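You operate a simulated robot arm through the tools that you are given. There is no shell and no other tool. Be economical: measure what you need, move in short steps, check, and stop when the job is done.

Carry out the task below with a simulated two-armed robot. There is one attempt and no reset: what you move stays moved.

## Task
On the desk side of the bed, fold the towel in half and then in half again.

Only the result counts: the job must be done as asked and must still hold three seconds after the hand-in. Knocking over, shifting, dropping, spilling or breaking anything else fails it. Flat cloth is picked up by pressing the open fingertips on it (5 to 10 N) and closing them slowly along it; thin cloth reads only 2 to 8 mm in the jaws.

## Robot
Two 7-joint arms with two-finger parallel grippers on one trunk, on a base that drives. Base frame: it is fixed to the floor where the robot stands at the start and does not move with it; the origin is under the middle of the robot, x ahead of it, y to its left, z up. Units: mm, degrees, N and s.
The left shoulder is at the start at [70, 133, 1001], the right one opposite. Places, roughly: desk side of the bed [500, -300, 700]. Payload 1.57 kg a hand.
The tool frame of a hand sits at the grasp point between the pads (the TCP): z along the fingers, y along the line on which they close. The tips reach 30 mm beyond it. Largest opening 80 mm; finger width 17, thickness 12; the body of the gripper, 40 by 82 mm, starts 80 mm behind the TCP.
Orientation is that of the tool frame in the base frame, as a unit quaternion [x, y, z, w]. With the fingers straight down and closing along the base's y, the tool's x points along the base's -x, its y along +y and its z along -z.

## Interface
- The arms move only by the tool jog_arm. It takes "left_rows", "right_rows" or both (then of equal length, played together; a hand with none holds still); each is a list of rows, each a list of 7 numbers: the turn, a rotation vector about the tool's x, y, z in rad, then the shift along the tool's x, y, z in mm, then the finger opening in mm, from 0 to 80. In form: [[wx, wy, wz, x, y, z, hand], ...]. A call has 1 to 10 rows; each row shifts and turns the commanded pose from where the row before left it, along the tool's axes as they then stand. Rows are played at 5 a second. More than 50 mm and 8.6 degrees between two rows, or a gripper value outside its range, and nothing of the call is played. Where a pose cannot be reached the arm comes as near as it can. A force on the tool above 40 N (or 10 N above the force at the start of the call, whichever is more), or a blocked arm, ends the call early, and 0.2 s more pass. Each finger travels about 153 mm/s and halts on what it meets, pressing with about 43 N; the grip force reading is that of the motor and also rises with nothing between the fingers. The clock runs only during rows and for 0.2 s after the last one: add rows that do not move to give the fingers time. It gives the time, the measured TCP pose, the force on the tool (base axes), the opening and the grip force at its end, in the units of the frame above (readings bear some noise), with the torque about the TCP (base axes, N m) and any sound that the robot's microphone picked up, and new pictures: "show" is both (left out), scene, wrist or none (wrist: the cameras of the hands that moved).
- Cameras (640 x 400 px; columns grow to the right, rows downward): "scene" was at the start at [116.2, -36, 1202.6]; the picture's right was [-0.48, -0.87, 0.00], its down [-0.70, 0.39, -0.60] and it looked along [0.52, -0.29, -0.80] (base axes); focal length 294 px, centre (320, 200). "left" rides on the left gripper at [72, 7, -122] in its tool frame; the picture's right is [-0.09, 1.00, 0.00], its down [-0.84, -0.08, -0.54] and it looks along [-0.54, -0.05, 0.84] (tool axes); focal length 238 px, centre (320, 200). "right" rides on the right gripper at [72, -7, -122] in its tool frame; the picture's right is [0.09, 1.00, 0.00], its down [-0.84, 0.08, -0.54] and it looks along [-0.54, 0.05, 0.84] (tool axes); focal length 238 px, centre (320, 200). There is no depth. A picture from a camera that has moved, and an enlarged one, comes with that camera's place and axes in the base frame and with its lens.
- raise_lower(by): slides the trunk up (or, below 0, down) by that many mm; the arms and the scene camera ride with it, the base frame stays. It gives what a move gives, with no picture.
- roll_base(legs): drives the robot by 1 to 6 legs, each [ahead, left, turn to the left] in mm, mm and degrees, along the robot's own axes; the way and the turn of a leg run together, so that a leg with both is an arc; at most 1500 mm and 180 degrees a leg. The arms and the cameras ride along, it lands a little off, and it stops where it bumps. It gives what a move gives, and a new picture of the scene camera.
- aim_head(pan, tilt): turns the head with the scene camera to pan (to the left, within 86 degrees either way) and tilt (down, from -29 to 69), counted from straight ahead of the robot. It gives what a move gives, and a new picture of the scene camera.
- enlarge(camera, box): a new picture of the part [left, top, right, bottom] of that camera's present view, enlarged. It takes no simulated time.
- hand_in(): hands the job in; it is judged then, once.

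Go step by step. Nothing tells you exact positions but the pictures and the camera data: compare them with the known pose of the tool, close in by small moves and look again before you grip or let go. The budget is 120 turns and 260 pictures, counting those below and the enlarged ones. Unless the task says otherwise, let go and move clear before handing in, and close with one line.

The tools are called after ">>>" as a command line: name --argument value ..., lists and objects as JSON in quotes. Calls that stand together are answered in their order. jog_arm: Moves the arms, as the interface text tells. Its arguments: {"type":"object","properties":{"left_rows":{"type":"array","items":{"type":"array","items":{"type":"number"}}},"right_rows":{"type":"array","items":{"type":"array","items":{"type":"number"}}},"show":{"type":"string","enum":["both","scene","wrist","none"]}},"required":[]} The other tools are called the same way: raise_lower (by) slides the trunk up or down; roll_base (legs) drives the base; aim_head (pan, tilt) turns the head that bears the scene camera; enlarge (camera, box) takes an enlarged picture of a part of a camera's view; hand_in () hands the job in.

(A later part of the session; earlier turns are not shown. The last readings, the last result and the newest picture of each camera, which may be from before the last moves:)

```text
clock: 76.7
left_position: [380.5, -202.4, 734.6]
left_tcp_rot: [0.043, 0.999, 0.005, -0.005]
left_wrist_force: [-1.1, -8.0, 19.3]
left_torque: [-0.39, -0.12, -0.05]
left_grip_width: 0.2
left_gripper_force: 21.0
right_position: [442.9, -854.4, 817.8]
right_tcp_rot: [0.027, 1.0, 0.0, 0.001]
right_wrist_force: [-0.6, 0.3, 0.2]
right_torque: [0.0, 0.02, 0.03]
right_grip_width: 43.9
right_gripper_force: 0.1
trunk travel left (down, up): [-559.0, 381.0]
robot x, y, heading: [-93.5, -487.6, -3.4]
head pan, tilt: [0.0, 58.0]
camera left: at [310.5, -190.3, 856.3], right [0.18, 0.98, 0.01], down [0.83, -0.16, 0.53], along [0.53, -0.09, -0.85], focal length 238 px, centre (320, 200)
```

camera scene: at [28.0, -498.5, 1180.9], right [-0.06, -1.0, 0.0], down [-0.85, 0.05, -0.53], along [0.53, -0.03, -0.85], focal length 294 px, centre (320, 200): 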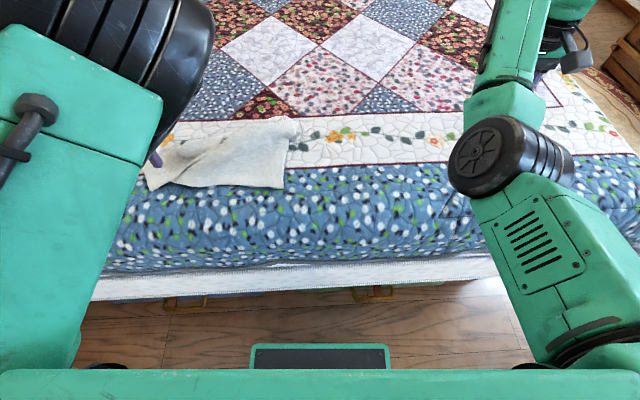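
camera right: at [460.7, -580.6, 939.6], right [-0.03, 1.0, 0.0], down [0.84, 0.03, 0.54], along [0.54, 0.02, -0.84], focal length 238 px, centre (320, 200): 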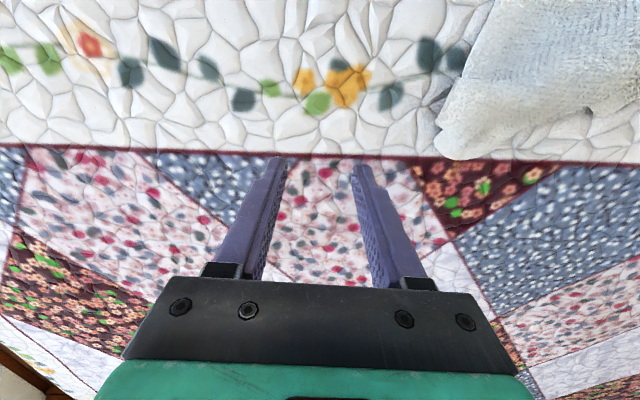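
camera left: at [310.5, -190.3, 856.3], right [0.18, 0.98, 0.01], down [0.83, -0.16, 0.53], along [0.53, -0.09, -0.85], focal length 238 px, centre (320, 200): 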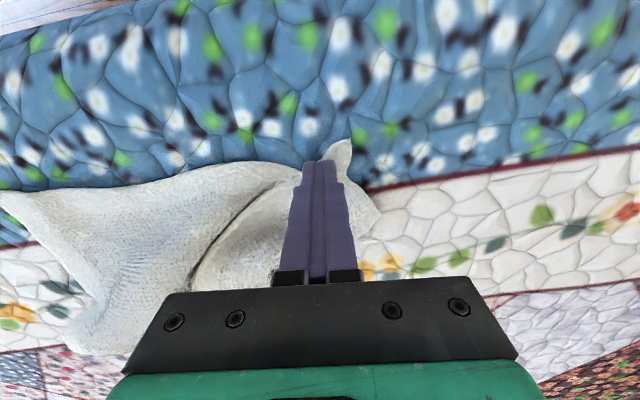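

It slipped off. I'll retry slightly further in with a narrower opening so both tips are on cloth.

>>> jog_arm --left_rows '[[0, 0, 0, 0, 0, -12, 0], [0, 0, 0, -10, 2, 0, 28], [0, 0, 0, 0, 0, 0, 28], [0, 0, 0, 0, 0, 7, 28], [0, 0, 0, 0, 0, 3, 28], [0, 0, 0, 0, 0, 0, 28]]' --show "wrist"

```text
clock: 78.1
left_position: [393.4, -199.4, 735.4]
left_tcp_rot: [0.043, 0.999, 0.005, -0.004]
left_wrist_force: [2.5, 0.5, 10.2]
left_torque: [-0.16, -0.09, 0.05]
left_grip_width: 27.7
left_gripper_force: 0.2
right_position: [443.6, -850.7, 818.0]
right_tcp_rot: [0.028, 1.0, -0.002, 0.0]
right_wrist_force: [0.3, 0.8, -0.6]
right_torque: [0.0, 0.01, -0.04]
right_grip_width: 44.0
right_gripper_force: 0.1
trunk travel left (down, up): [-559.0, 381.0]
robot x, y, heading: [-91.8, -492.6, -3.1]
head pan, tilt: [0.0, 58.0]
camera left: at [322.4, -186.7, 857.8], right [0.18, 0.98, 0.01], down [0.83, -0.16, 0.53], along [0.53, -0.09, -0.85], focal length 238 px, centre (320, 200)
```

left: 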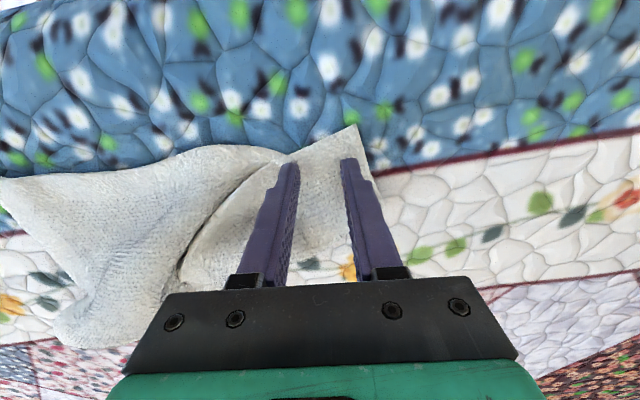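

>>> jog_arm --left_rows '[[0, 0, 0, 0, 0, 0.6, 28], [0, 0, 0, 0, 0, 0.3, 24], [0, 0, 0, 0, 0, 0.3, 20], [0, 0, 0, 0, 0, 0.3, 16], [0, 0, 0, 0, 0, 0.3, 12], [0, 0, 0, 0, 0, 0.2, 8], [0, 0, 0, 0, 0, 0, 4], [0, 0, 0, 0, 0, 0, 0], [0, 0, 0, 0, 0, 0, 0]]' --show "wrist"

```text
clock: 80.1
left_position: [391.4, -201.5, 735.4]
left_tcp_rot: [0.044, 0.999, 0.006, -0.004]
left_wrist_force: [1.8, -6.8, 27.0]
left_torque: [-0.38, -0.15, 0.02]
left_grip_width: 2.9
left_gripper_force: 24.2
right_position: [442.9, -852.6, 817.1]
right_tcp_rot: [0.027, 1.0, 0.001, 0.0]
right_wrist_force: [0.2, 0.7, 0.2]
right_torque: [0.0, 0.02, -0.02]
right_grip_width: 43.9
right_gripper_force: 0.1
trunk travel left (down, up): [-559.0, 381.0]
robot x, y, heading: [-94.6, -491.8, -3.4]
head pan, tilt: [0.0, 58.0]
camera left: at [320.3, -189.3, 856.9], right [0.18, 0.98, 0.01], down [0.83, -0.16, 0.53], along [0.53, -0.09, -0.85], focal length 238 px, centre (320, 200)
```

left: 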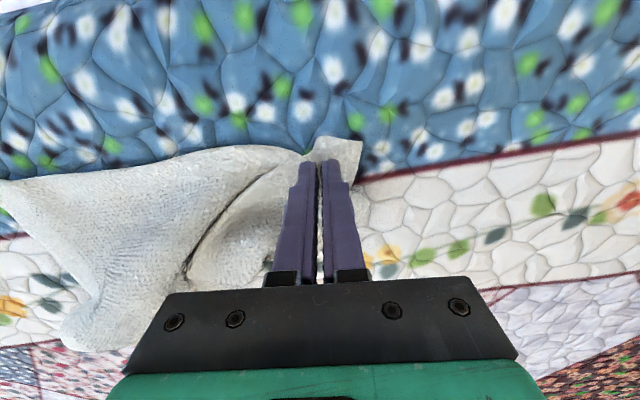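

The corner is gripped (2.9 mm). I'll lift it a little and drive left to pull the pleat open.

>>> jog_arm --left_rows '[[0, 0, 0, 0, 0, -12, 0], [0, 0, 0, 0, 0, -12, 0], [0, 0, 0, 0, 0, 0, 0]]' --show "none"

>>> roll_base --legs '[[5, 150, 0]]'

>>> enlarge --camera "left" --box '[0, 0, 640, 400]'

```text
clock: 80.9
left_position: [393.6, -198.8, 754.9]
left_tcp_rot: [0.044, 0.999, 0.003, -0.008]
left_wrist_force: [0.1, -0.6, -0.4]
left_torque: [-0.02, 0.0, 0.01]
left_grip_width: 2.6
left_gripper_force: 23.9
right_position: [445.6, -850.3, 817.4]
right_tcp_rot: [0.026, 1.0, -0.002, -0.001]
right_wrist_force: [0.8, 0.2, 0.0]
right_torque: [0.05, 0.0, 0.01]
right_grip_width: 43.8
right_gripper_force: 0.0
trunk travel left (down, up): [-559.0, 381.0]
robot x, y, heading: [-92.3, -494.0, -3.5]
head pan, tilt: [0.0, 58.0]
```

```text
clock: 82.3
left_position: [406.7, -46.4, 756.2]
left_tcp_rot: [0.044, 0.999, 0.003, -0.007]
left_wrist_force: [-0.5, -0.1, -0.1]
left_torque: [0.0, 0.02, 0.01]
left_grip_width: 2.8
left_gripper_force: 24.2
right_position: [458.6, -697.6, 817.5]
right_tcp_rot: [0.026, 1.0, -0.001, -0.001]
right_wrist_force: [-0.3, 0.4, 0.8]
right_torque: [-0.04, 0.01, -0.01]
right_grip_width: 43.8
right_gripper_force: 0.0
trunk travel left (down, up): [-559.0, 381.0]
robot x, y, heading: [-78.7, -337.5, -3.2]
head pan, tilt: [0.0, 58.0]
camera scene: at [41.3, -345.2, 1180.9], right [-0.05, -1.0, 0.0], down [-0.85, 0.05, -0.53], along [0.53, -0.03, -0.85], focal length 294 px, centre (320, 200)
```

scene: 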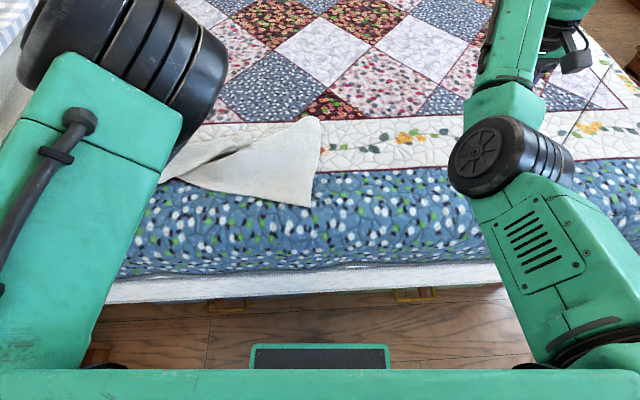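

```text
1.00 times, centred on (320, 200) of left (not enlarged: the box is as wide or as high as the picture)
camera zoom: at [336.0, -33.9, 877.8], right [0.18, 0.98, 0.0], down [0.83, -0.15, 0.53], along [0.52, -0.09, -0.85], focal length 238 px, centre (320, 200)
```

zoom: 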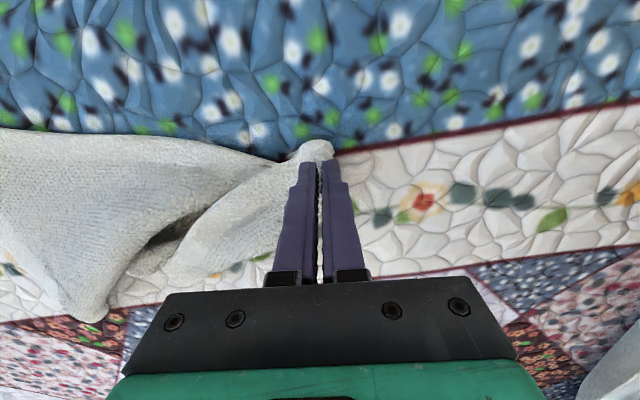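

The pleat is opening but the towel slides along, so I need the right hand too. First I'll get the right arm back into its elbow-out posture with the tilting trick, clear of the towel.

>>> jog_arm --right_rows '[[0, 0, 0, 0, 30, 0, 40], [0, 0, 0, 0, 30, 0, 40], [0, 0, 0, 0, 30, 0, 40], [0, 0, 0, 0, 30, 0, 40], [0, 0, 0, 0, 30, 0, 40], [0, 0.05, 0, 0, 30, 0, 40], [0, 0.08, 0, 10, 0, 0, 40], [0, 0.08, 0, 10, 0, 2, 40], [0, 0.08, 0, 10, 0, 3, 40], [0, 0.08, 0, 10, 0, 4, 40]]' --show "scene"

```text
clock: 84.5
left_position: [406.2, -47.2, 756.9]
left_tcp_rot: [0.045, 0.999, 0.004, -0.006]
left_wrist_force: [-0.7, 0.2, 0.0]
left_torque: [-0.01, -0.03, -0.02]
left_grip_width: 2.6
left_gripper_force: 23.4
right_position: [437.6, -518.8, 814.5]
right_tcp_rot: [0.027, 0.982, 0.003, -0.185]
right_wrist_force: [0.1, 0.5, -1.0]
right_torque: [0.0, -0.01, -0.01]
right_grip_width: 40.0
right_gripper_force: 0.1
right hand out of reach, approached as far as the arm can: row 6, 7
trunk travel left (down, up): [-559.0, 381.0]
robot x, y, heading: [-78.3, -340.8, -3.1]
head pan, tilt: [0.0, 58.0]
camera scene: at [41.3, -346.0, 1180.9], right [-0.05, -1.0, 0.0], down [-0.85, 0.05, -0.53], along [0.53, -0.03, -0.85], focal length 294 px, centre (320, 200)
```

scene: 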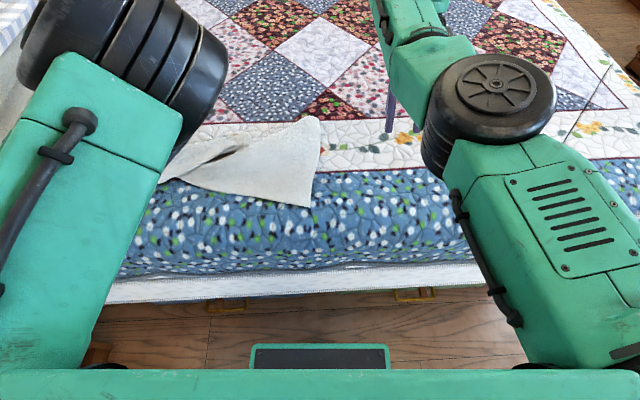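

>>> jog_arm --right_rows '[[0, 0.08, 0, 12, 0, 4, 40], [0, 0.08, 0, 12, 0, 4, 40], [0, 0.08, 0, 12, 0, 4, 40], [0, 0.08, 0, 12, 0, 4, 40], [0, 0, 0, 12, 0, 4, 40], [0, 0, 0, 12, 0, 4, 40]]' --show "scene"

```text
clock: 85.9
left_position: [406.5, -46.6, 755.9]
left_tcp_rot: [0.044, 0.999, 0.004, -0.006]
left_wrist_force: [-0.3, -1.1, -0.1]
left_torque: [-0.05, 0.0, -0.03]
left_grip_width: 2.6
left_gripper_force: 23.7
right_position: [358.1, -523.8, 824.4]
right_tcp_rot: [0.025, 0.94, 0.009, -0.339]
right_wrist_force: [-0.3, 0.0, -0.5]
right_torque: [0.02, 0.01, 0.01]
right_grip_width: 40.0
right_gripper_force: 0.2
right hand out of reach, approached as far as the arm can: row 3, 4, 5, 6
trunk travel left (down, up): [-559.0, 381.0]
robot x, y, heading: [-75.9, -339.5, -3.2]
head pan, tilt: [0.0, 58.0]
camera scene: at [40.8, -345.9, 1181.0], right [-0.05, -1.0, 0.0], down [-0.85, 0.05, -0.53], along [0.53, -0.03, -0.85], focal length 294 px, centre (320, 200)
```

scene: 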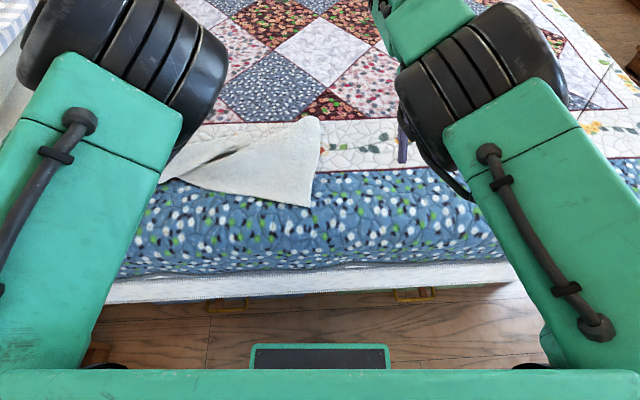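

>>> jog_arm --right_rows '[[0, 0.06, 0, 12, 0, 6, 40], [0, 0.06, 0, 12, 0, 6, 40], [0, 0, 0, 12, 0, 6, 40], [0, -0.12, 0, 0, 0, 4, 40], [0, -0.12, 0, 0, 0, 4, 40], [0, -0.12, 0, 0, 0, 4, 40], [0, -0.12, 0, 0, 0, 4, 40], [0, -0.12, 0, 0, 0, 4, 40], [0, -0.12, 0, 0, 0, 4, 40], [0, 0, 0, 0, 0, 0, 40]]' --show "scene"

```text
clock: 88.1
left_position: [408.3, -47.4, 756.1]
left_tcp_rot: [0.044, 0.999, 0.004, -0.006]
left_wrist_force: [-0.3, 0.5, 0.4]
left_torque: [-0.01, 0.0, -0.02]
left_grip_width: 2.9
left_gripper_force: 24.1
right_position: [383.6, -631.1, 806.5]
right_tcp_rot: [0.026, 0.999, 0.001, -0.045]
right_wrist_force: [0.4, -0.2, 0.5]
right_torque: [0.0, 0.0, 0.02]
right_grip_width: 39.6
right_gripper_force: 0.2
right hand out of reach, approached as far as the arm can: row 1, 2, 3, 4, 5, 6, 7, 8, 9
trunk travel left (down, up): [-559.0, 381.0]
robot x, y, heading: [-78.2, -342.2, -3.2]
head pan, tilt: [0.0, 58.0]
camera scene: at [41.5, -345.5, 1180.9], right [-0.05, -1.0, 0.0], down [-0.85, 0.05, -0.53], along [0.53, -0.03, -0.85], focal length 294 px, centre (320, 200)
```

scene: 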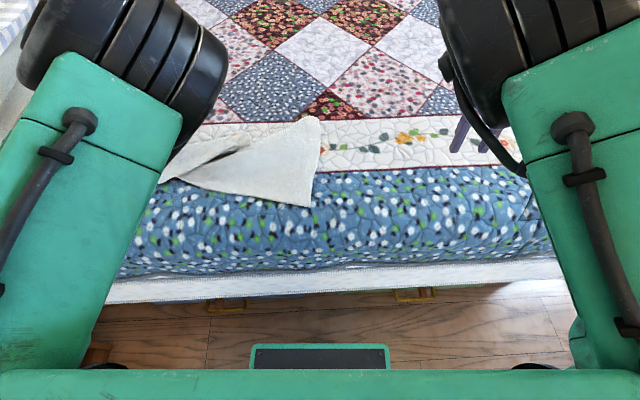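

Both arms now share the same blocked posture, perhaps a wrist-roll limit. I'll test whether yawing the right hand frees its inward motion.

>>> jog_arm --right_rows '[[0, 0, 0.14, 0, 0, 0, 40], [0, 0, 0.14, 0, 0, 0, 40], [0, 0, 0.14, 0, 0, 0, 40], [0, 0, 0.14, 0, 0, 0, 40], [0, 0, 0, 8, 18, 0, 40], [0, 0, 0, 8, 18, 0, 40], [0, 0, 0, 8, 18, 0, 40]]' --show "scene"

```text
clock: 89.7
left_position: [407.2, -47.5, 755.3]
left_tcp_rot: [0.044, 0.999, 0.003, -0.005]
left_wrist_force: [-0.8, 0.6, 0.3]
left_torque: [-0.03, 0.01, 0.0]
left_grip_width: 2.7
left_gripper_force: 23.8
right_position: [421.1, -602.7, 806.0]
right_tcp_rot: [0.301, 0.952, -0.011, -0.045]
right_wrist_force: [-0.4, 0.3, 0.4]
right_torque: [-0.01, -0.02, 0.0]
right_grip_width: 40.3
right_gripper_force: 0.0
right hand out of reach, approached as far as the arm can: row 5, 6, 7
trunk travel left (down, up): [-559.0, 381.0]
robot x, y, heading: [-78.6, -340.3, -3.4]
head pan, tilt: [0.0, 58.0]
camera scene: at [41.6, -345.5, 1180.9], right [-0.05, -1.0, 0.0], down [-0.85, 0.05, -0.53], along [0.53, -0.03, -0.85], focal length 294 px, centre (320, 200)
```

scene: 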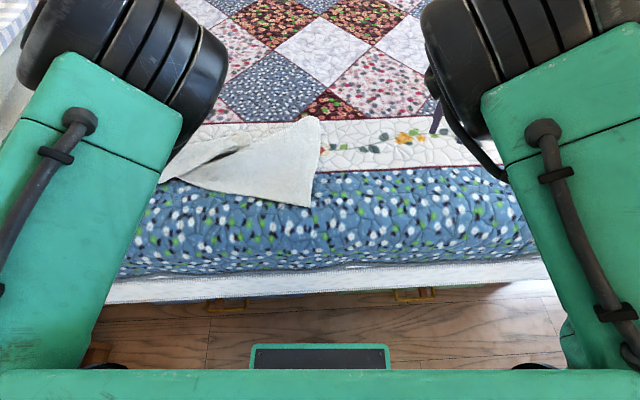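

Yaw isn't the limit. The first time, the elbow only swung out once the hand had been pulled back and tilted further, so I'll undo the yaw and repeat that more fully.

>>> jog_arm --right_rows '[[0, 0, -0.14, 0, 0, 0, 40], [0, 0, -0.14, 0, 0, 0, 40], [0, 0, -0.14, 0, 0, 0, 40], [0, 0.08, -0.14, 0, 10, 0, 40], [0, 0.08, 0, 8, 12, 0, 40], [0, 0.08, 0, 10, 12, 2, 40], [0, 0.08, 0, 12, 10, 3, 40], [0, 0.08, 0, 12, 5, 4, 40], [0, 0.08, 0, 12, 0, 4, 40], [0, 0.08, 0, 12, 0, 4, 40]]' --show "scene"

>>> jog_arm --right_rows '[[0, 0.08, 0, 12, 0, 6, 40], [0, 0.08, 0, 12, 0, 6, 40], [0, 0.08, 0, 12, 0, 6, 40], [0, 0.04, 0, 12, 0, 6, 40], [0, 0, 0, 12, 0, 6, 40], [0, 0, 0, 0, 0, 0, 40]]' --show "scene"

```text
refused: row 4 steps farther than a row can; nothing moved
```

```text
clock: 91.1
left_position: [406.0, -47.1, 755.3]
left_tcp_rot: [0.044, 0.999, 0.004, -0.006]
left_wrist_force: [-0.1, 0.1, -0.7]
left_torque: [0.0, -0.01, 0.01]
left_grip_width: 2.5
left_gripper_force: 24.0
right_position: [370.5, -569.4, 790.0]
right_tcp_rot: [0.301, 0.937, 0.031, -0.177]
right_wrist_force: [-0.4, 0.2, -0.7]
right_torque: [-0.04, -0.01, -0.04]
right_grip_width: 40.0
right_gripper_force: 0.1
right hand out of reach, approached as far as the arm can: row 5
trunk travel left (down, up): [-559.0, 381.0]
robot x, y, heading: [-75.3, -336.3, -3.0]
head pan, tilt: [0.0, 58.0]
camera scene: at [41.5, -345.8, 1180.9], right [-0.05, -1.0, 0.0], down [-0.85, 0.05, -0.53], along [0.53, -0.03, -0.85], focal length 294 px, centre (320, 200)
```

scene: 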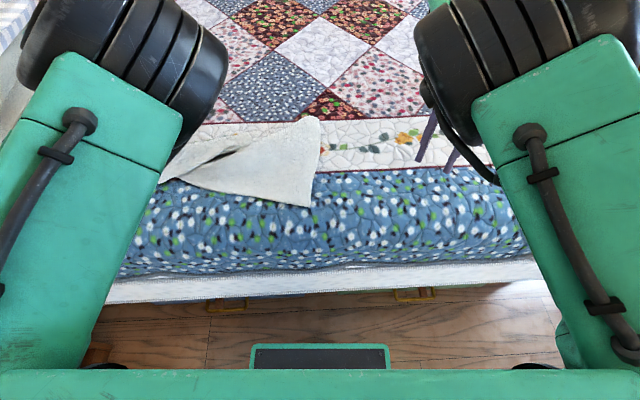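

With the yaw kept, the arm moves more freely, so I'll continue inward and see.

>>> jog_arm --right_rows '[[0, 0.06, 0, 14, 4, 6, 40], [0, 0.06, 0, 14, 4, 6, 40], [0, 0.06, 0, 14, 4, 6, 40], [0, 0.06, 0, 14, 4, 6, 40], [0, 0.06, 0, 14, 4, 6, 40], [0, 0.06, 0, 10, 4, 6, 40], [0, 0, 0, 0, 0, 0, 40]]' --show "scene"

```text
clock: 92.7
left_position: [407.3, -47.5, 756.2]
left_tcp_rot: [0.044, 0.999, 0.003, -0.006]
left_wrist_force: [-0.8, 0.5, 0.4]
left_torque: [0.0, 0.0, 0.01]
left_grip_width: 2.7
left_gripper_force: 23.7
right_position: [330.1, -515.3, 794.5]
right_tcp_rot: [0.29, 0.89, 0.084, -0.342]
right_wrist_force: [0.0, -0.1, -0.6]
right_torque: [0.0, 0.03, 0.05]
right_grip_width: 40.1
right_gripper_force: 0.1
right hand out of reach, approached as far as the arm can: row 1, 2, 3, 4, 5
trunk travel left (down, up): [-559.0, 381.0]
robot x, y, heading: [-78.2, -335.5, -2.6]
head pan, tilt: [0.0, 58.0]
camera scene: at [41.2, -345.7, 1180.9], right [-0.05, -1.0, 0.0], down [-0.85, 0.05, -0.53], along [0.53, -0.03, -0.85], focal length 294 px, centre (320, 200)
```

scene: 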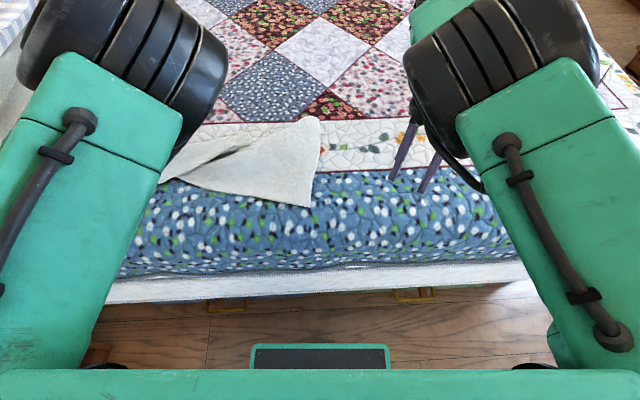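

>>> jog_arm --right_rows '[[0, 0.06, 0, 12, 0, 0, 40], [0, 0.06, 0, 12, 0, 0, 40], [0, 0, 0, 0, 0, 0, 40], [0, -0.12, 0, 0, 0, 0, 40], [0, -0.12, 0, 0, 0, 0, 40], [0, -0.12, 0, 0, 0, 0, 40], [0, -0.12, 0, 0, 0, 0, 40], [0, -0.12, 0, 0, 0, 0, 40], [0, -0.12, 0, 0, 0, 0, 40], [0, 0, 0, 0, 0, 0, 40]]' --show "scene"

```text
clock: 94.9
left_position: [406.9, -46.6, 756.0]
left_tcp_rot: [0.045, 0.999, 0.004, -0.006]
left_wrist_force: [-0.4, -0.4, -0.3]
left_torque: [-0.01, 0.0, 0.04]
left_grip_width: 2.7
left_gripper_force: 23.9
right_position: [411.9, -598.4, 811.6]
right_tcp_rot: [0.301, 0.952, -0.007, -0.062]
right_wrist_force: [0.5, 0.1, -0.2]
right_torque: [0.04, 0.04, -0.03]
right_grip_width: 39.8
right_gripper_force: 0.1
right hand out of reach, approached as far as the arm can: row 4, 5, 6, 7, 8, 9
trunk travel left (down, up): [-559.0, 381.0]
robot x, y, heading: [-81.8, -337.2, -3.1]
head pan, tilt: [0.0, 58.0]
camera scene: at [41.3, -345.6, 1180.9], right [-0.05, -1.0, 0.0], down [-0.85, 0.05, -0.53], along [0.53, -0.03, -0.85], focal length 294 px, centre (320, 200)
```

scene: 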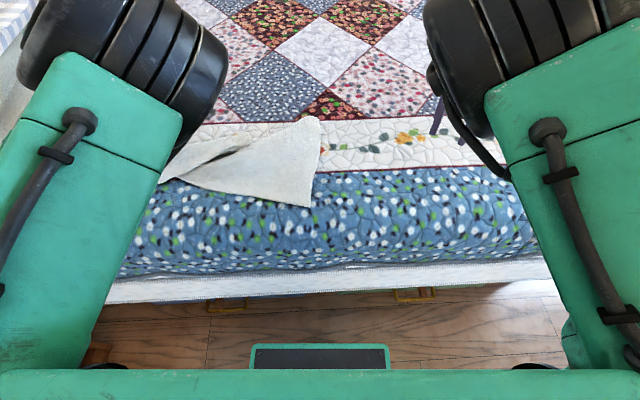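

In this elbow-high posture the wrist seems to limit a vertical tool close in. Lowering the shoulders should help, so I'll raise the hands and lower the trunk by the same amount.

>>> jog_arm --left_rows '[[0, 0, 0, 0, 0, -25, 0], [0, 0, 0, 0, 0, -25, 0], [0, 0, 0, 0, 0, -25, 0], [0, 0, 0, 0, 0, -25, 0]]' --right_rows '[[0, 0, -0.14, 0, 0, -25, 40], [0, 0, -0.14, 0, 0, -25, 40], [0, 0, -0.14, 0, 0, -25, 40], [0, 0, -0.14, 0, 0, -25, 40]]' --show "none"

>>> raise_lower --by -100

>>> jog_arm --left_rows '[[0, 0, 0, 0, 0, -20, 0], [0, 0, 0, 0, 0, -20, 0], [0, 0, 0, 0, 0, -20, 0]]' --right_rows '[[0, 0.06, 0, 10, 15, 0, 40], [0, 0, 0, 10, 20, 0, 40], [0, 0, 0, 10, 20, 0, 40]]' --show "scene"

```text
clock: 95.9
left_position: [407.8, -46.6, 857.9]
left_tcp_rot: [0.043, 0.999, 0.004, -0.007]
left_wrist_force: [-1.2, 1.0, -0.1]
left_torque: [-0.06, 0.01, 0.03]
left_grip_width: 2.6
left_gripper_force: 24.0
right_position: [423.5, -601.8, 913.7]
right_tcp_rot: [0.025, 0.998, 0.011, -0.062]
right_wrist_force: [0.4, 0.5, 0.4]
right_torque: [0.0, -0.02, -0.01]
right_grip_width: 39.8
right_gripper_force: 0.0
trunk travel left (down, up): [-559.0, 381.0]
robot x, y, heading: [-80.6, -339.7, -3.2]
head pan, tilt: [0.0, 58.0]
```

```text
clock: 97.2
left_position: [408.4, -47.4, 757.1]
left_tcp_rot: [0.044, 0.999, 0.003, -0.005]
left_wrist_force: [-0.2, 0.7, -0.3]
left_torque: [-0.04, -0.03, 0.03]
left_grip_width: 2.4
left_gripper_force: 24.0
right_position: [422.0, -601.0, 813.2]
right_tcp_rot: [0.027, 0.998, 0.012, -0.062]
right_wrist_force: [0.3, 1.0, -0.5]
right_torque: [-0.02, 0.0, 0.01]
right_grip_width: 39.9
right_gripper_force: 0.1
trunk travel left (down, up): [-459.0, 481.0]
robot x, y, heading: [-78.3, -337.9, -3.1]
head pan, tilt: [0.0, 58.0]
```

```text
clock: 98.0
left_position: [409.5, -47.0, 816.0]
left_tcp_rot: [0.044, 0.999, 0.003, -0.005]
left_wrist_force: [0.2, 0.4, -0.4]
left_torque: [-0.01, 0.0, 0.01]
left_grip_width: 2.6
left_gripper_force: 24.3
right_position: [410.3, -567.9, 816.7]
right_tcp_rot: [0.029, 0.995, 0.014, -0.093]
right_wrist_force: [0.1, 0.4, -0.1]
right_torque: [-0.02, -0.01, -0.01]
right_grip_width: 40.0
right_gripper_force: 0.1
right hand out of reach, approached as far as the arm can: row 3
trunk travel left (down, up): [-459.0, 481.0]
robot x, y, heading: [-81.1, -336.9, -3.1]
head pan, tilt: [0.0, 58.0]
camera scene: at [41.3, -345.9, 1080.9], right [-0.05, -1.0, 0.0], down [-0.85, 0.05, -0.53], along [0.53, -0.03, -0.85], focal length 294 px, centre (320, 200)
```

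scene: 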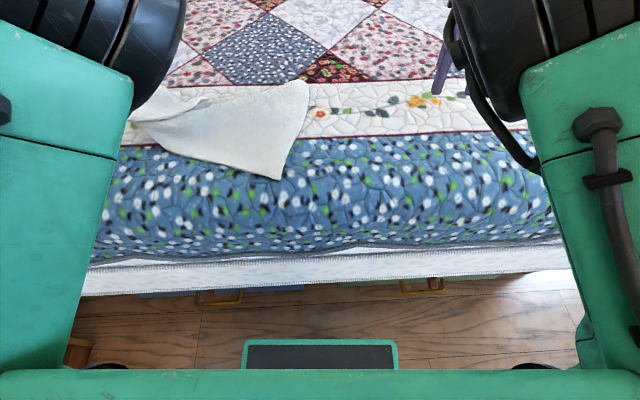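

Lowering helps a bit. In this posture the arms work well further out, near 560 mm ahead of the axis, so I'll use the base and trunk for the big moves. I'll shift the left hand forward and inward relative to the robot, drive the base back to compensate, and see where the near-right corner is.

>>> jog_arm --left_rows '[[0, 0, 0, -20, -15, 0, 0], [0, 0, 0, -20, -25, 0, 0], [0, 0, 0, -20, -35, 0, 0], [0, 0, 0, -17, -35, 0, 0]]' --right_rows '[[0, -0.05, 0, -25, 15, 0, 40], [0, -0.05, 0, -25, 15, 0, 40], [0, -0.05, 0, -25, 15, 0, 40], [0, -0.05, 0, 0, 15, 0, 40]]' --show "none"

>>> roll_base --legs '[[-77, 112, 0]]'

>>> enlarge --camera "right" --box '[0, 0, 640, 400]'

```text
clock: 99.0
left_position: [474.6, -163.3, 815.9]
left_tcp_rot: [0.042, 0.999, 0.004, -0.005]
left_wrist_force: [-1.5, 0.1, 0.4]
left_torque: [-0.03, 0.0, 0.07]
left_grip_width: 2.6
left_gripper_force: 24.1
right_position: [488.5, -509.1, 808.6]
right_tcp_rot: [0.028, 1.0, 0.009, 0.01]
right_wrist_force: [1.2, -0.3, 0.4]
right_torque: [-0.01, 0.03, 0.01]
right_grip_width: 39.9
right_gripper_force: 0.0
trunk travel left (down, up): [-459.0, 481.0]
robot x, y, heading: [-78.3, -339.2, -3.1]
head pan, tilt: [0.0, 58.0]
```

```text
clock: 100.4
left_position: [404.9, -47.7, 815.8]
left_tcp_rot: [0.044, 0.999, 0.003, -0.006]
left_wrist_force: [0.7, 0.4, 0.2]
left_torque: [-0.02, -0.01, -0.03]
left_grip_width: 2.6
left_gripper_force: 23.9
right_position: [415.1, -393.1, 807.8]
right_tcp_rot: [0.029, 1.0, 0.008, 0.008]
right_wrist_force: [-0.2, -0.2, -0.2]
right_torque: [-0.04, -0.02, 0.0]
right_grip_width: 40.0
right_gripper_force: 0.0
trunk travel left (down, up): [-459.0, 481.0]
robot x, y, heading: [-151.3, -220.2, -3.4]
head pan, tilt: [0.0, 58.0]
camera scene: at [-31.1, -228.3, 1081.0], right [-0.06, -1.0, 0.0], down [-0.85, 0.05, -0.53], along [0.53, -0.03, -0.85], focal length 294 px, centre (320, 200)
```

scene: 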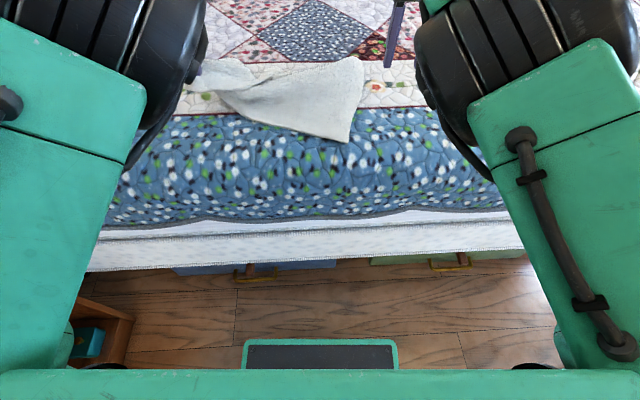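

```text
1.00 times, centred on (320, 200) of right (not enlarged: the box is as wide or as high as the picture)
camera zoom: at [340.8, -397.6, 928.4], right [-0.04, 1.0, 0.02], down [0.83, 0.02, 0.56], along [0.56, 0.03, -0.83], focal length 238 px, centre (320, 200)
```

zoom: 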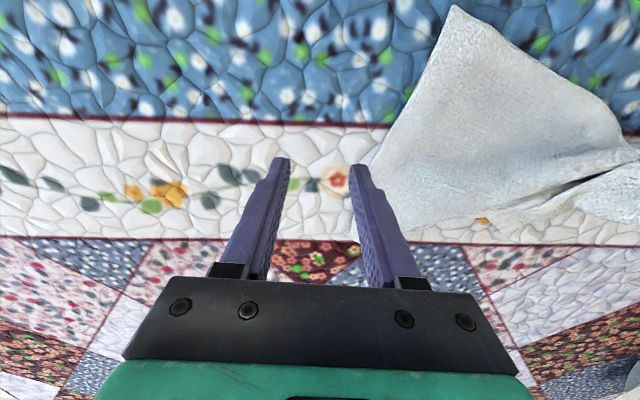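

Both hands are comfortable here. The near-right corner is at about [316,-297]. I'll lay the near-left corner down and let go, then shift the base so the right hand can take the near-right corner.

>>> jog_arm --left_rows '[[0, 0, 0, 0, 0, 25, 0], [0, 0, 0, 0, 0, 25, 0], [0, 0, 0, 0, 0, 25, 0], [0, 0, 0, 0, 0, 3, 0], [0, 0, 0, 0, 0, 0, 30], [0, 0, 0, 0, 0, 0, 40], [0, 0, 0, 0, 0, -30, 40], [0, 0, 0, 0, 0, -35, 40]]' --right_rows '[[0, 0, 0.08, 0, 0, 0, 40], [0, 0, 0.08, 0, 0, 0, 40], [0, 0, 0.08, 0, 0, 0, 40], [0, 0, 0.09, 0, 0, 0, 40], [0, 0, 0, 0, 0, 0, 40], [0, 0, 0, 0, 0, 0, 40], [0, 0, 0, 0, 0, 0, 40], [0, 0, 0, 0, 0, 0, 40]]' --show "none"

>>> roll_base --legs '[[-82, 112, 0]]'

>>> enlarge --camera "right" --box '[0, 0, 640, 400]'

```text
clock: 102.2
left_position: [407.9, -44.6, 802.5]
left_tcp_rot: [0.044, 0.999, 0.004, -0.006]
left_wrist_force: [-0.2, -0.3, -0.7]
left_torque: [0.01, 0.0, 0.0]
left_grip_width: 39.9
left_gripper_force: 0.1
left hand out of reach, approached as far as the arm can: row 3
right_position: [417.1, -393.6, 806.3]
right_tcp_rot: [0.193, 0.981, 0.011, 0.007]
right_wrist_force: [0.2, -0.3, 0.4]
right_torque: [0.02, 0.0, 0.03]
right_grip_width: 39.7
right_gripper_force: 0.1
trunk travel left (down, up): [-459.0, 481.0]
robot x, y, heading: [-153.7, -223.3, -2.8]
head pan, tilt: [0.0, 58.0]
```

```text
clock: 103.5
left_position: [331.0, 71.2, 803.5]
left_tcp_rot: [0.045, 0.999, 0.003, -0.006]
left_wrist_force: [-0.6, -0.4, 0.4]
left_torque: [-0.01, 0.02, 0.03]
left_grip_width: 40.0
left_gripper_force: 0.0
right_position: [339.4, -277.9, 807.7]
right_tcp_rot: [0.193, 0.981, 0.01, 0.007]
right_wrist_force: [-0.7, 0.5, 0.5]
right_torque: [0.0, 0.0, 0.0]
right_grip_width: 39.8
right_gripper_force: 0.1
trunk travel left (down, up): [-459.0, 481.0]
robot x, y, heading: [-223.1, -105.5, -3.4]
head pan, tilt: [0.0, 58.0]
camera scene: at [-107.5, -112.3, 1081.0], right [-0.06, -1.0, 0.0], down [-0.85, 0.05, -0.53], along [0.53, -0.03, -0.85], focal length 294 px, centre (320, 200)
```

scene: 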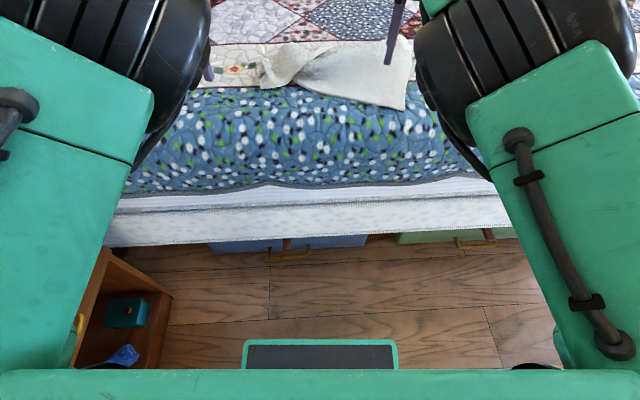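

```text
1.00 times, centred on (320, 200) of right (not enlarged: the box is as wide or as high as the picture)
camera zoom: at [267.7, -259.5, 928.3], right [0.29, 0.96, 0.02], down [0.79, -0.25, 0.55], along [0.53, -0.14, -0.83], focal length 238 px, centre (320, 200)
```

zoom: 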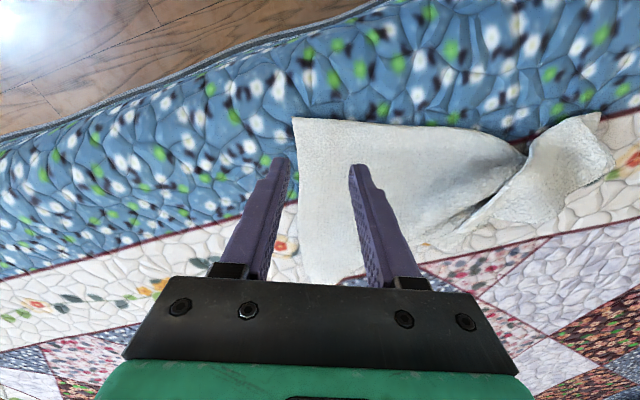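

The near-right corner is now right under the right hand at about [318,-293]. I'll raise the left hand and lower the trunk to bring the right fingers down.

>>> jog_arm --left_rows '[[0, 0, 0, 0, 0, -30, 40], [0, 0, 0, 0, 0, -30, 40]]' --right_rows '[[0, 0, 0, 0, 5, 0, 40], [0, 0, 0, 0, 5, 0, 40]]' --show "none"

>>> raise_lower --by -68

>>> enlarge --camera "right" --box '[0, 0, 640, 400]'

```text
clock: 104.1
left_position: [332.3, 70.7, 863.5]
left_tcp_rot: [0.046, 0.999, 0.002, -0.007]
left_wrist_force: [-0.4, 0.3, 0.6]
left_torque: [-0.04, 0.01, -0.01]
left_grip_width: 39.9
left_gripper_force: 0.2
right_position: [342.3, -268.0, 806.7]
right_tcp_rot: [0.192, 0.981, 0.011, 0.006]
right_wrist_force: [0.1, -0.3, 0.7]
right_torque: [-0.03, 0.03, 0.02]
right_grip_width: 40.0
right_gripper_force: 0.1
trunk travel left (down, up): [-459.0, 481.0]
robot x, y, heading: [-227.0, -107.0, -3.1]
head pan, tilt: [0.0, 58.0]
```

```text
clock: 105.2
left_position: [331.6, 70.5, 794.6]
left_tcp_rot: [0.044, 0.999, 0.004, -0.006]
left_wrist_force: [-0.9, -0.3, 0.5]
left_torque: [0.0, 0.0, 0.0]
left_grip_width: 39.8
left_gripper_force: 0.2
right_position: [343.7, -269.6, 738.6]
right_tcp_rot: [0.193, 0.981, 0.011, 0.006]
right_wrist_force: [0.6, -0.5, 0.2]
right_torque: [0.0, -0.03, 0.03]
right_grip_width: 40.0
right_gripper_force: 0.2
trunk travel left (down, up): [-391.0, 549.0]
robot x, y, heading: [-229.1, -107.9, -3.7]
head pan, tilt: [0.0, 58.0]
```

```text
1.00 times, centred on (320, 200) of right (not enlarged: the box is as wide or as high as the picture)
camera zoom: at [272.0, -250.3, 860.8], right [0.29, 0.96, 0.02], down [0.8, -0.25, 0.55], along [0.53, -0.14, -0.83], focal length 238 px, centre (320, 200)
```

zoom: 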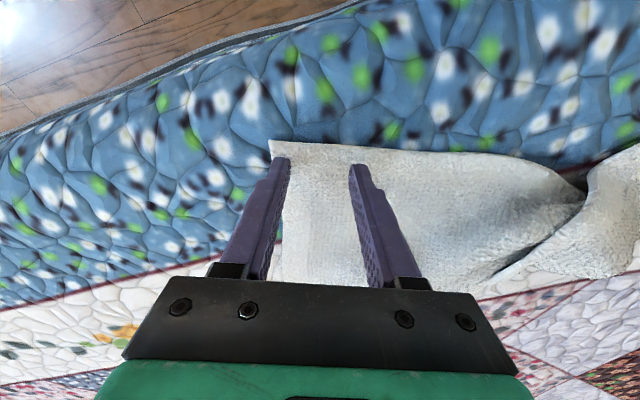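

Nicely placed over the corner. I'll press lightly and close the right hand.

>>> jog_arm --right_rows '[[0, 0, 0, 0, 0, 3.5, 40], [0, 0, 0, 0, 0, 2.5, 38], [0, 0, 0, 0, 0, 0.3, 33], [0, 0, 0, 0, 0, 0.3, 28], [0, 0, 0, 0, 0, 0.3, 23], [0, 0, 0, 0, 0, 0.3, 18], [0, 0, 0, 0, 0, 0.3, 13], [0, 0, 0, 0, 0, 0, 8], [0, 0, 0, 0, 0, 0, 3], [0, 0, 0, 0, 0, 0, 0]]' --show "wrist"

```text
clock: 107.3
left_position: [331.7, 71.2, 796.1]
left_tcp_rot: [0.045, 0.999, 0.003, -0.005]
left_wrist_force: [0.1, 0.2, 0.2]
left_torque: [0.01, -0.01, 0.02]
left_grip_width: 39.8
left_gripper_force: 0.0
right_position: [342.4, -269.9, 732.6]
right_tcp_rot: [0.192, 0.981, 0.01, 0.007]
right_wrist_force: [0.9, -0.6, 12.5]
right_torque: [-0.02, -0.07, -0.02]
right_grip_width: 4.2
right_gripper_force: 24.8
trunk travel left (down, up): [-391.0, 549.0]
robot x, y, heading: [-224.6, -108.3, -3.4]
head pan, tilt: [0.0, 58.0]
camera right: at [270.9, -250.0, 854.5], right [0.29, 0.96, 0.02], down [0.79, -0.25, 0.55], along [0.53, -0.14, -0.83], focal length 238 px, centre (320, 200)
```

right: 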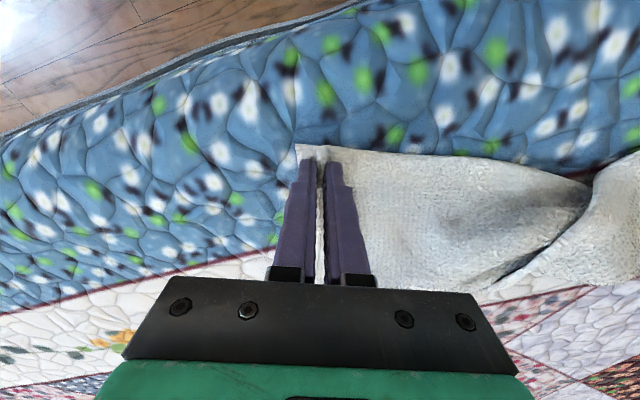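

The near-right corner is held (4.2 mm). Now I'll look for the near-left corner with the left camera.

>>> jog_arm --left_rows '[[0, 0, 0, -25, -30, 0, 40], [0, 0, 0, -15, -35, 0, 40], [0, 0, 0, -10, -35, 0, 40]]' --show "wrist"

```text
clock: 108.2
left_position: [355.9, 44.0, 798.5]
left_tcp_rot: [0.003, 1.0, -0.015, 0.004]
left_wrist_force: [0.3, 0.4, 0.7]
left_torque: [-0.01, 0.01, 0.04]
left_grip_width: 40.0
left_gripper_force: 0.1
left hand out of reach, approached as far as the arm can: row 2, 3
right_position: [342.2, -268.8, 733.7]
right_tcp_rot: [0.192, 0.981, 0.009, 0.006]
right_wrist_force: [1.6, -0.2, 14.1]
right_torque: [-0.01, -0.05, -0.04]
right_grip_width: 4.2
right_gripper_force: 25.0
trunk travel left (down, up): [-391.0, 549.0]
robot x, y, heading: [-230.1, -104.6, -3.4]
head pan, tilt: [0.0, 58.0]
camera left: at [281.8, 55.3, 918.2], right [0.1, 0.99, -0.03], down [0.83, -0.07, 0.55], along [0.55, -0.08, -0.83], focal length 238 px, centre (320, 200)
```

left: 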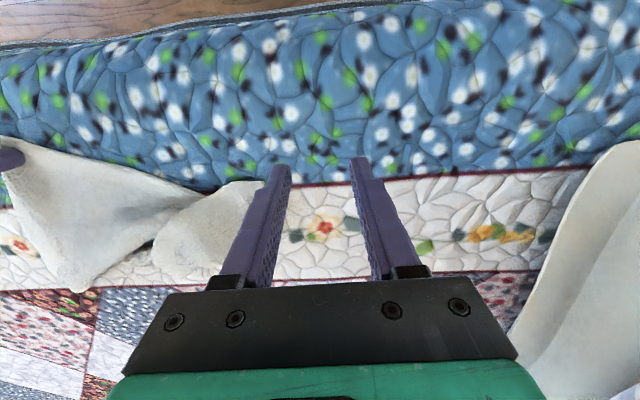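

The near-left corner lies near [397,-20]. Driving the base right and forward brings the left hand over it and at the same time pulls the near-right corner out to open the pleat.

>>> jog_arm --right_rows '[[0, 0, 0, 0, 0, -15, 0], [0, 0, 0, 0, 0, -10, 0]]' --show "none"

>>> roll_base --legs '[[52, -84, 0]]'

>>> enlarge --camera "left" --box '[0, 0, 640, 400]'

>>> enlarge --camera "right" --box '[0, 0, 640, 400]'

```text
clock: 108.8
left_position: [356.5, 44.2, 797.3]
left_tcp_rot: [0.004, 1.0, -0.014, 0.004]
left_wrist_force: [-0.1, 0.6, -0.5]
left_torque: [-0.02, 0.02, 0.03]
left_grip_width: 40.1
left_gripper_force: 0.0
right_position: [343.0, -269.2, 755.4]
right_tcp_rot: [0.193, 0.981, 0.01, 0.006]
right_wrist_force: [0.0, -0.6, -0.1]
right_torque: [0.03, -0.01, -0.06]
right_grip_width: 4.3
right_gripper_force: 24.6
trunk travel left (down, up): [-391.0, 549.0]
robot x, y, heading: [-229.9, -102.2, -3.3]
head pan, tilt: [0.0, 58.0]
```

```text
clock: 109.9
left_position: [404.2, -45.0, 797.9]
left_tcp_rot: [0.004, 1.0, -0.014, 0.004]
left_wrist_force: [-0.6, -0.5, 0.0]
left_torque: [0.06, 0.03, -0.02]
left_grip_width: 40.1
left_gripper_force: 0.1
right_position: [389.8, -357.0, 756.5]
right_tcp_rot: [0.193, 0.981, 0.01, 0.006]
right_wrist_force: [0.5, -0.6, 0.0]
right_torque: [0.02, -0.02, -0.06]
right_grip_width: 4.5
right_gripper_force: 25.2
trunk travel left (down, up): [-391.0, 549.0]
robot x, y, heading: [-178.6, -191.2, -3.2]
head pan, tilt: [0.0, 58.0]
camera scene: at [-60.2, -200.2, 1012.9], right [-0.06, -1.0, 0.0], down [-0.85, 0.05, -0.53], along [0.53, -0.03, -0.85], focal length 294 px, centre (320, 200)
```

scene: 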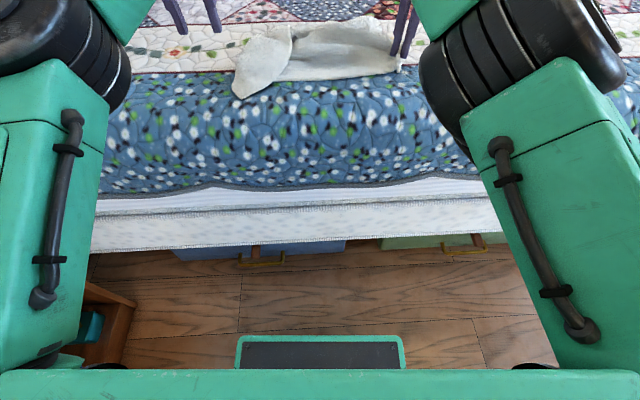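

```text
1.00 times, centred on (320, 200) of left (not enlarged: the box is as wide or as high as the picture)
camera zoom: at [330.2, -32.5, 917.6], right [0.1, 0.99, -0.03], down [0.83, -0.07, 0.55], along [0.55, -0.08, -0.83], focal length 238 px, centre (320, 200)
```

zoom: 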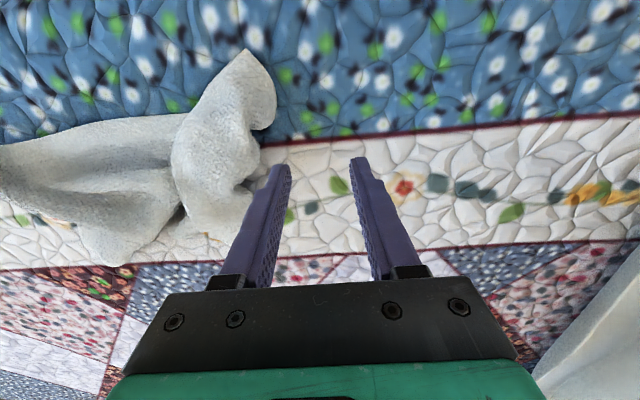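

```text
1.00 times, centred on (320, 200) of right (not enlarged: the box is as wide or as high as the picture)
camera zoom: at [318.3, -337.4, 877.8], right [0.29, 0.96, 0.02], down [0.8, -0.25, 0.55], along [0.53, -0.14, -0.83], focal length 238 px, centre (320, 200)
```

zoom: 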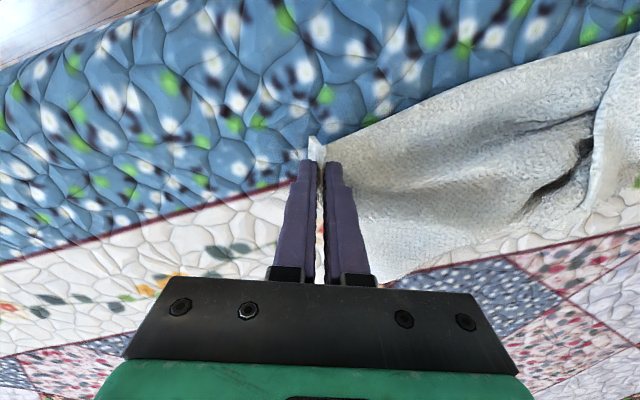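

I'll jog the right hand inward and forward for slack, then shift the base so the left hand comes over the strip's tip near [350,-100].

>>> jog_arm --right_rows '[[0, 0, 0, -8, 23, -3, 0], [0, 0, 0, -8, 23, 0, 0], [0, 0, 0, -8, 23, 0, 0]]' --show "none"

>>> roll_base --legs '[[-45, -60, 0]]'

>>> enlarge --camera "left" --box '[0, 0, 640, 400]'

```text
clock: 110.7
left_position: [404.6, -41.8, 797.8]
left_tcp_rot: [0.003, 1.0, -0.014, 0.004]
left_wrist_force: [-0.1, 0.3, 0.8]
left_torque: [0.0, 0.02, 0.0]
left_grip_width: 40.0
left_gripper_force: 0.1
right_position: [397.4, -335.5, 753.2]
right_tcp_rot: [0.193, 0.981, 0.01, 0.006]
right_wrist_force: [0.4, 0.1, -0.3]
right_torque: [0.0, -0.01, -0.04]
right_grip_width: 3.7
right_gripper_force: 24.9
right hand out of reach, approached as far as the arm can: row 1, 2, 3
trunk travel left (down, up): [-391.0, 549.0]
robot x, y, heading: [-184.0, -193.0, -3.1]
head pan, tilt: [0.0, 58.0]
```

```text
clock: 111.7
left_position: [355.7, -102.6, 798.2]
left_tcp_rot: [0.003, 1.0, -0.014, 0.005]
left_wrist_force: [-1.1, -0.4, -0.4]
left_torque: [-0.01, 0.01, -0.02]
left_grip_width: 39.9
left_gripper_force: 0.1
right_position: [347.6, -393.1, 754.0]
right_tcp_rot: [0.193, 0.981, 0.01, 0.006]
right_wrist_force: [-0.2, -0.6, 0.4]
right_torque: [0.02, -0.03, -0.04]
right_grip_width: 4.2
right_gripper_force: 25.4
trunk travel left (down, up): [-391.0, 549.0]
robot x, y, heading: [-230.6, -249.1, -3.2]
head pan, tilt: [0.0, 58.0]
camera scene: at [-109.2, -257.9, 1013.0], right [-0.06, -1.0, 0.0], down [-0.85, 0.05, -0.53], along [0.53, -0.03, -0.85], focal length 294 px, centre (320, 200)
```

scene: 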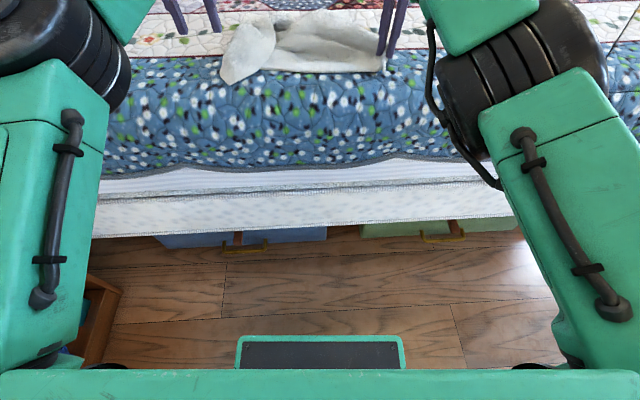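

```text
1.00 times, centred on (320, 200) of left (not enlarged: the box is as wide or as high as the picture)
camera zoom: at [281.5, -90.8, 918.1], right [0.1, 0.99, -0.03], down [0.83, -0.07, 0.55], along [0.55, -0.08, -0.83], focal length 238 px, centre (320, 200)
```

zoom: 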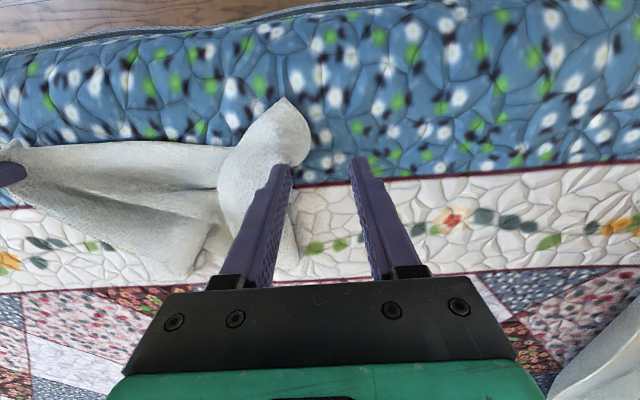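

>>> roll_base --legs '[[-3, -40, 0]]'

>>> jog_arm --left_rows '[[0, 0, 0, 0, 0, 20, 40], [0, 0, 0, 0, 0, 20, 40], [0, 0, 0, 0, 0, 18, 40], [0, 0, 0, 0, 0, 0, 40]]' --show "wrist"

```text
clock: 112.6
left_position: [351.0, -143.0, 797.7]
left_tcp_rot: [0.004, 1.0, -0.014, 0.003]
left_wrist_force: [-0.6, 0.4, -0.4]
left_torque: [0.05, 0.03, 0.01]
left_grip_width: 40.0
left_gripper_force: 0.1
right_position: [343.0, -433.6, 753.8]
right_tcp_rot: [0.194, 0.981, 0.01, 0.007]
right_wrist_force: [0.1, -0.8, -0.1]
right_torque: [0.02, 0.0, -0.02]
right_grip_width: 4.2
right_gripper_force: 24.8
trunk travel left (down, up): [-391.0, 549.0]
robot x, y, heading: [-235.3, -289.4, -3.1]
head pan, tilt: [0.0, 58.0]
camera scene: at [-114.1, -298.1, 1012.9], right [-0.06, -1.0, 0.0], down [-0.85, 0.05, -0.53], along [0.53, -0.03, -0.85], focal length 294 px, centre (320, 200)
```

scene: 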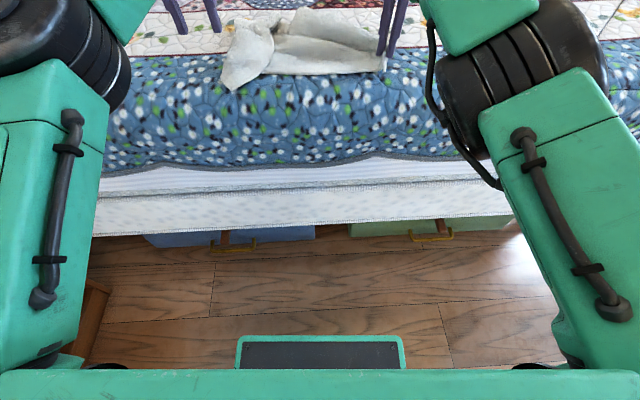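

```text
clock: 113.6
left_position: [350.7, -142.8, 738.7]
left_tcp_rot: [0.004, 1.0, -0.014, 0.004]
left_wrist_force: [0.0, -0.5, 0.3]
left_torque: [-0.06, -0.01, -0.03]
left_grip_width: 39.8
left_gripper_force: 0.2
right_position: [343.0, -433.8, 753.6]
right_tcp_rot: [0.194, 0.981, 0.01, 0.007]
right_wrist_force: [0.4, 0.5, -0.2]
right_torque: [0.01, 0.02, -0.05]
right_grip_width: 4.2
right_gripper_force: 24.8
trunk travel left (down, up): [-391.0, 549.0]
robot x, y, heading: [-233.7, -291.8, -3.6]
head pan, tilt: [0.0, 58.0]
camera left: at [277.1, -131.9, 858.4], right [0.1, 0.99, -0.03], down [0.83, -0.07, 0.55], along [0.55, -0.08, -0.83], focal length 238 px, centre (320, 200)
```

left: 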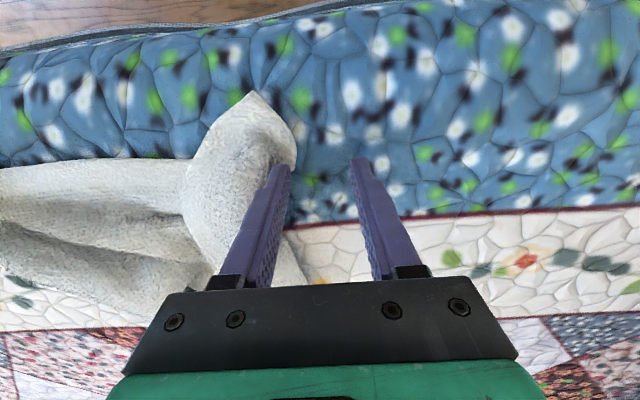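

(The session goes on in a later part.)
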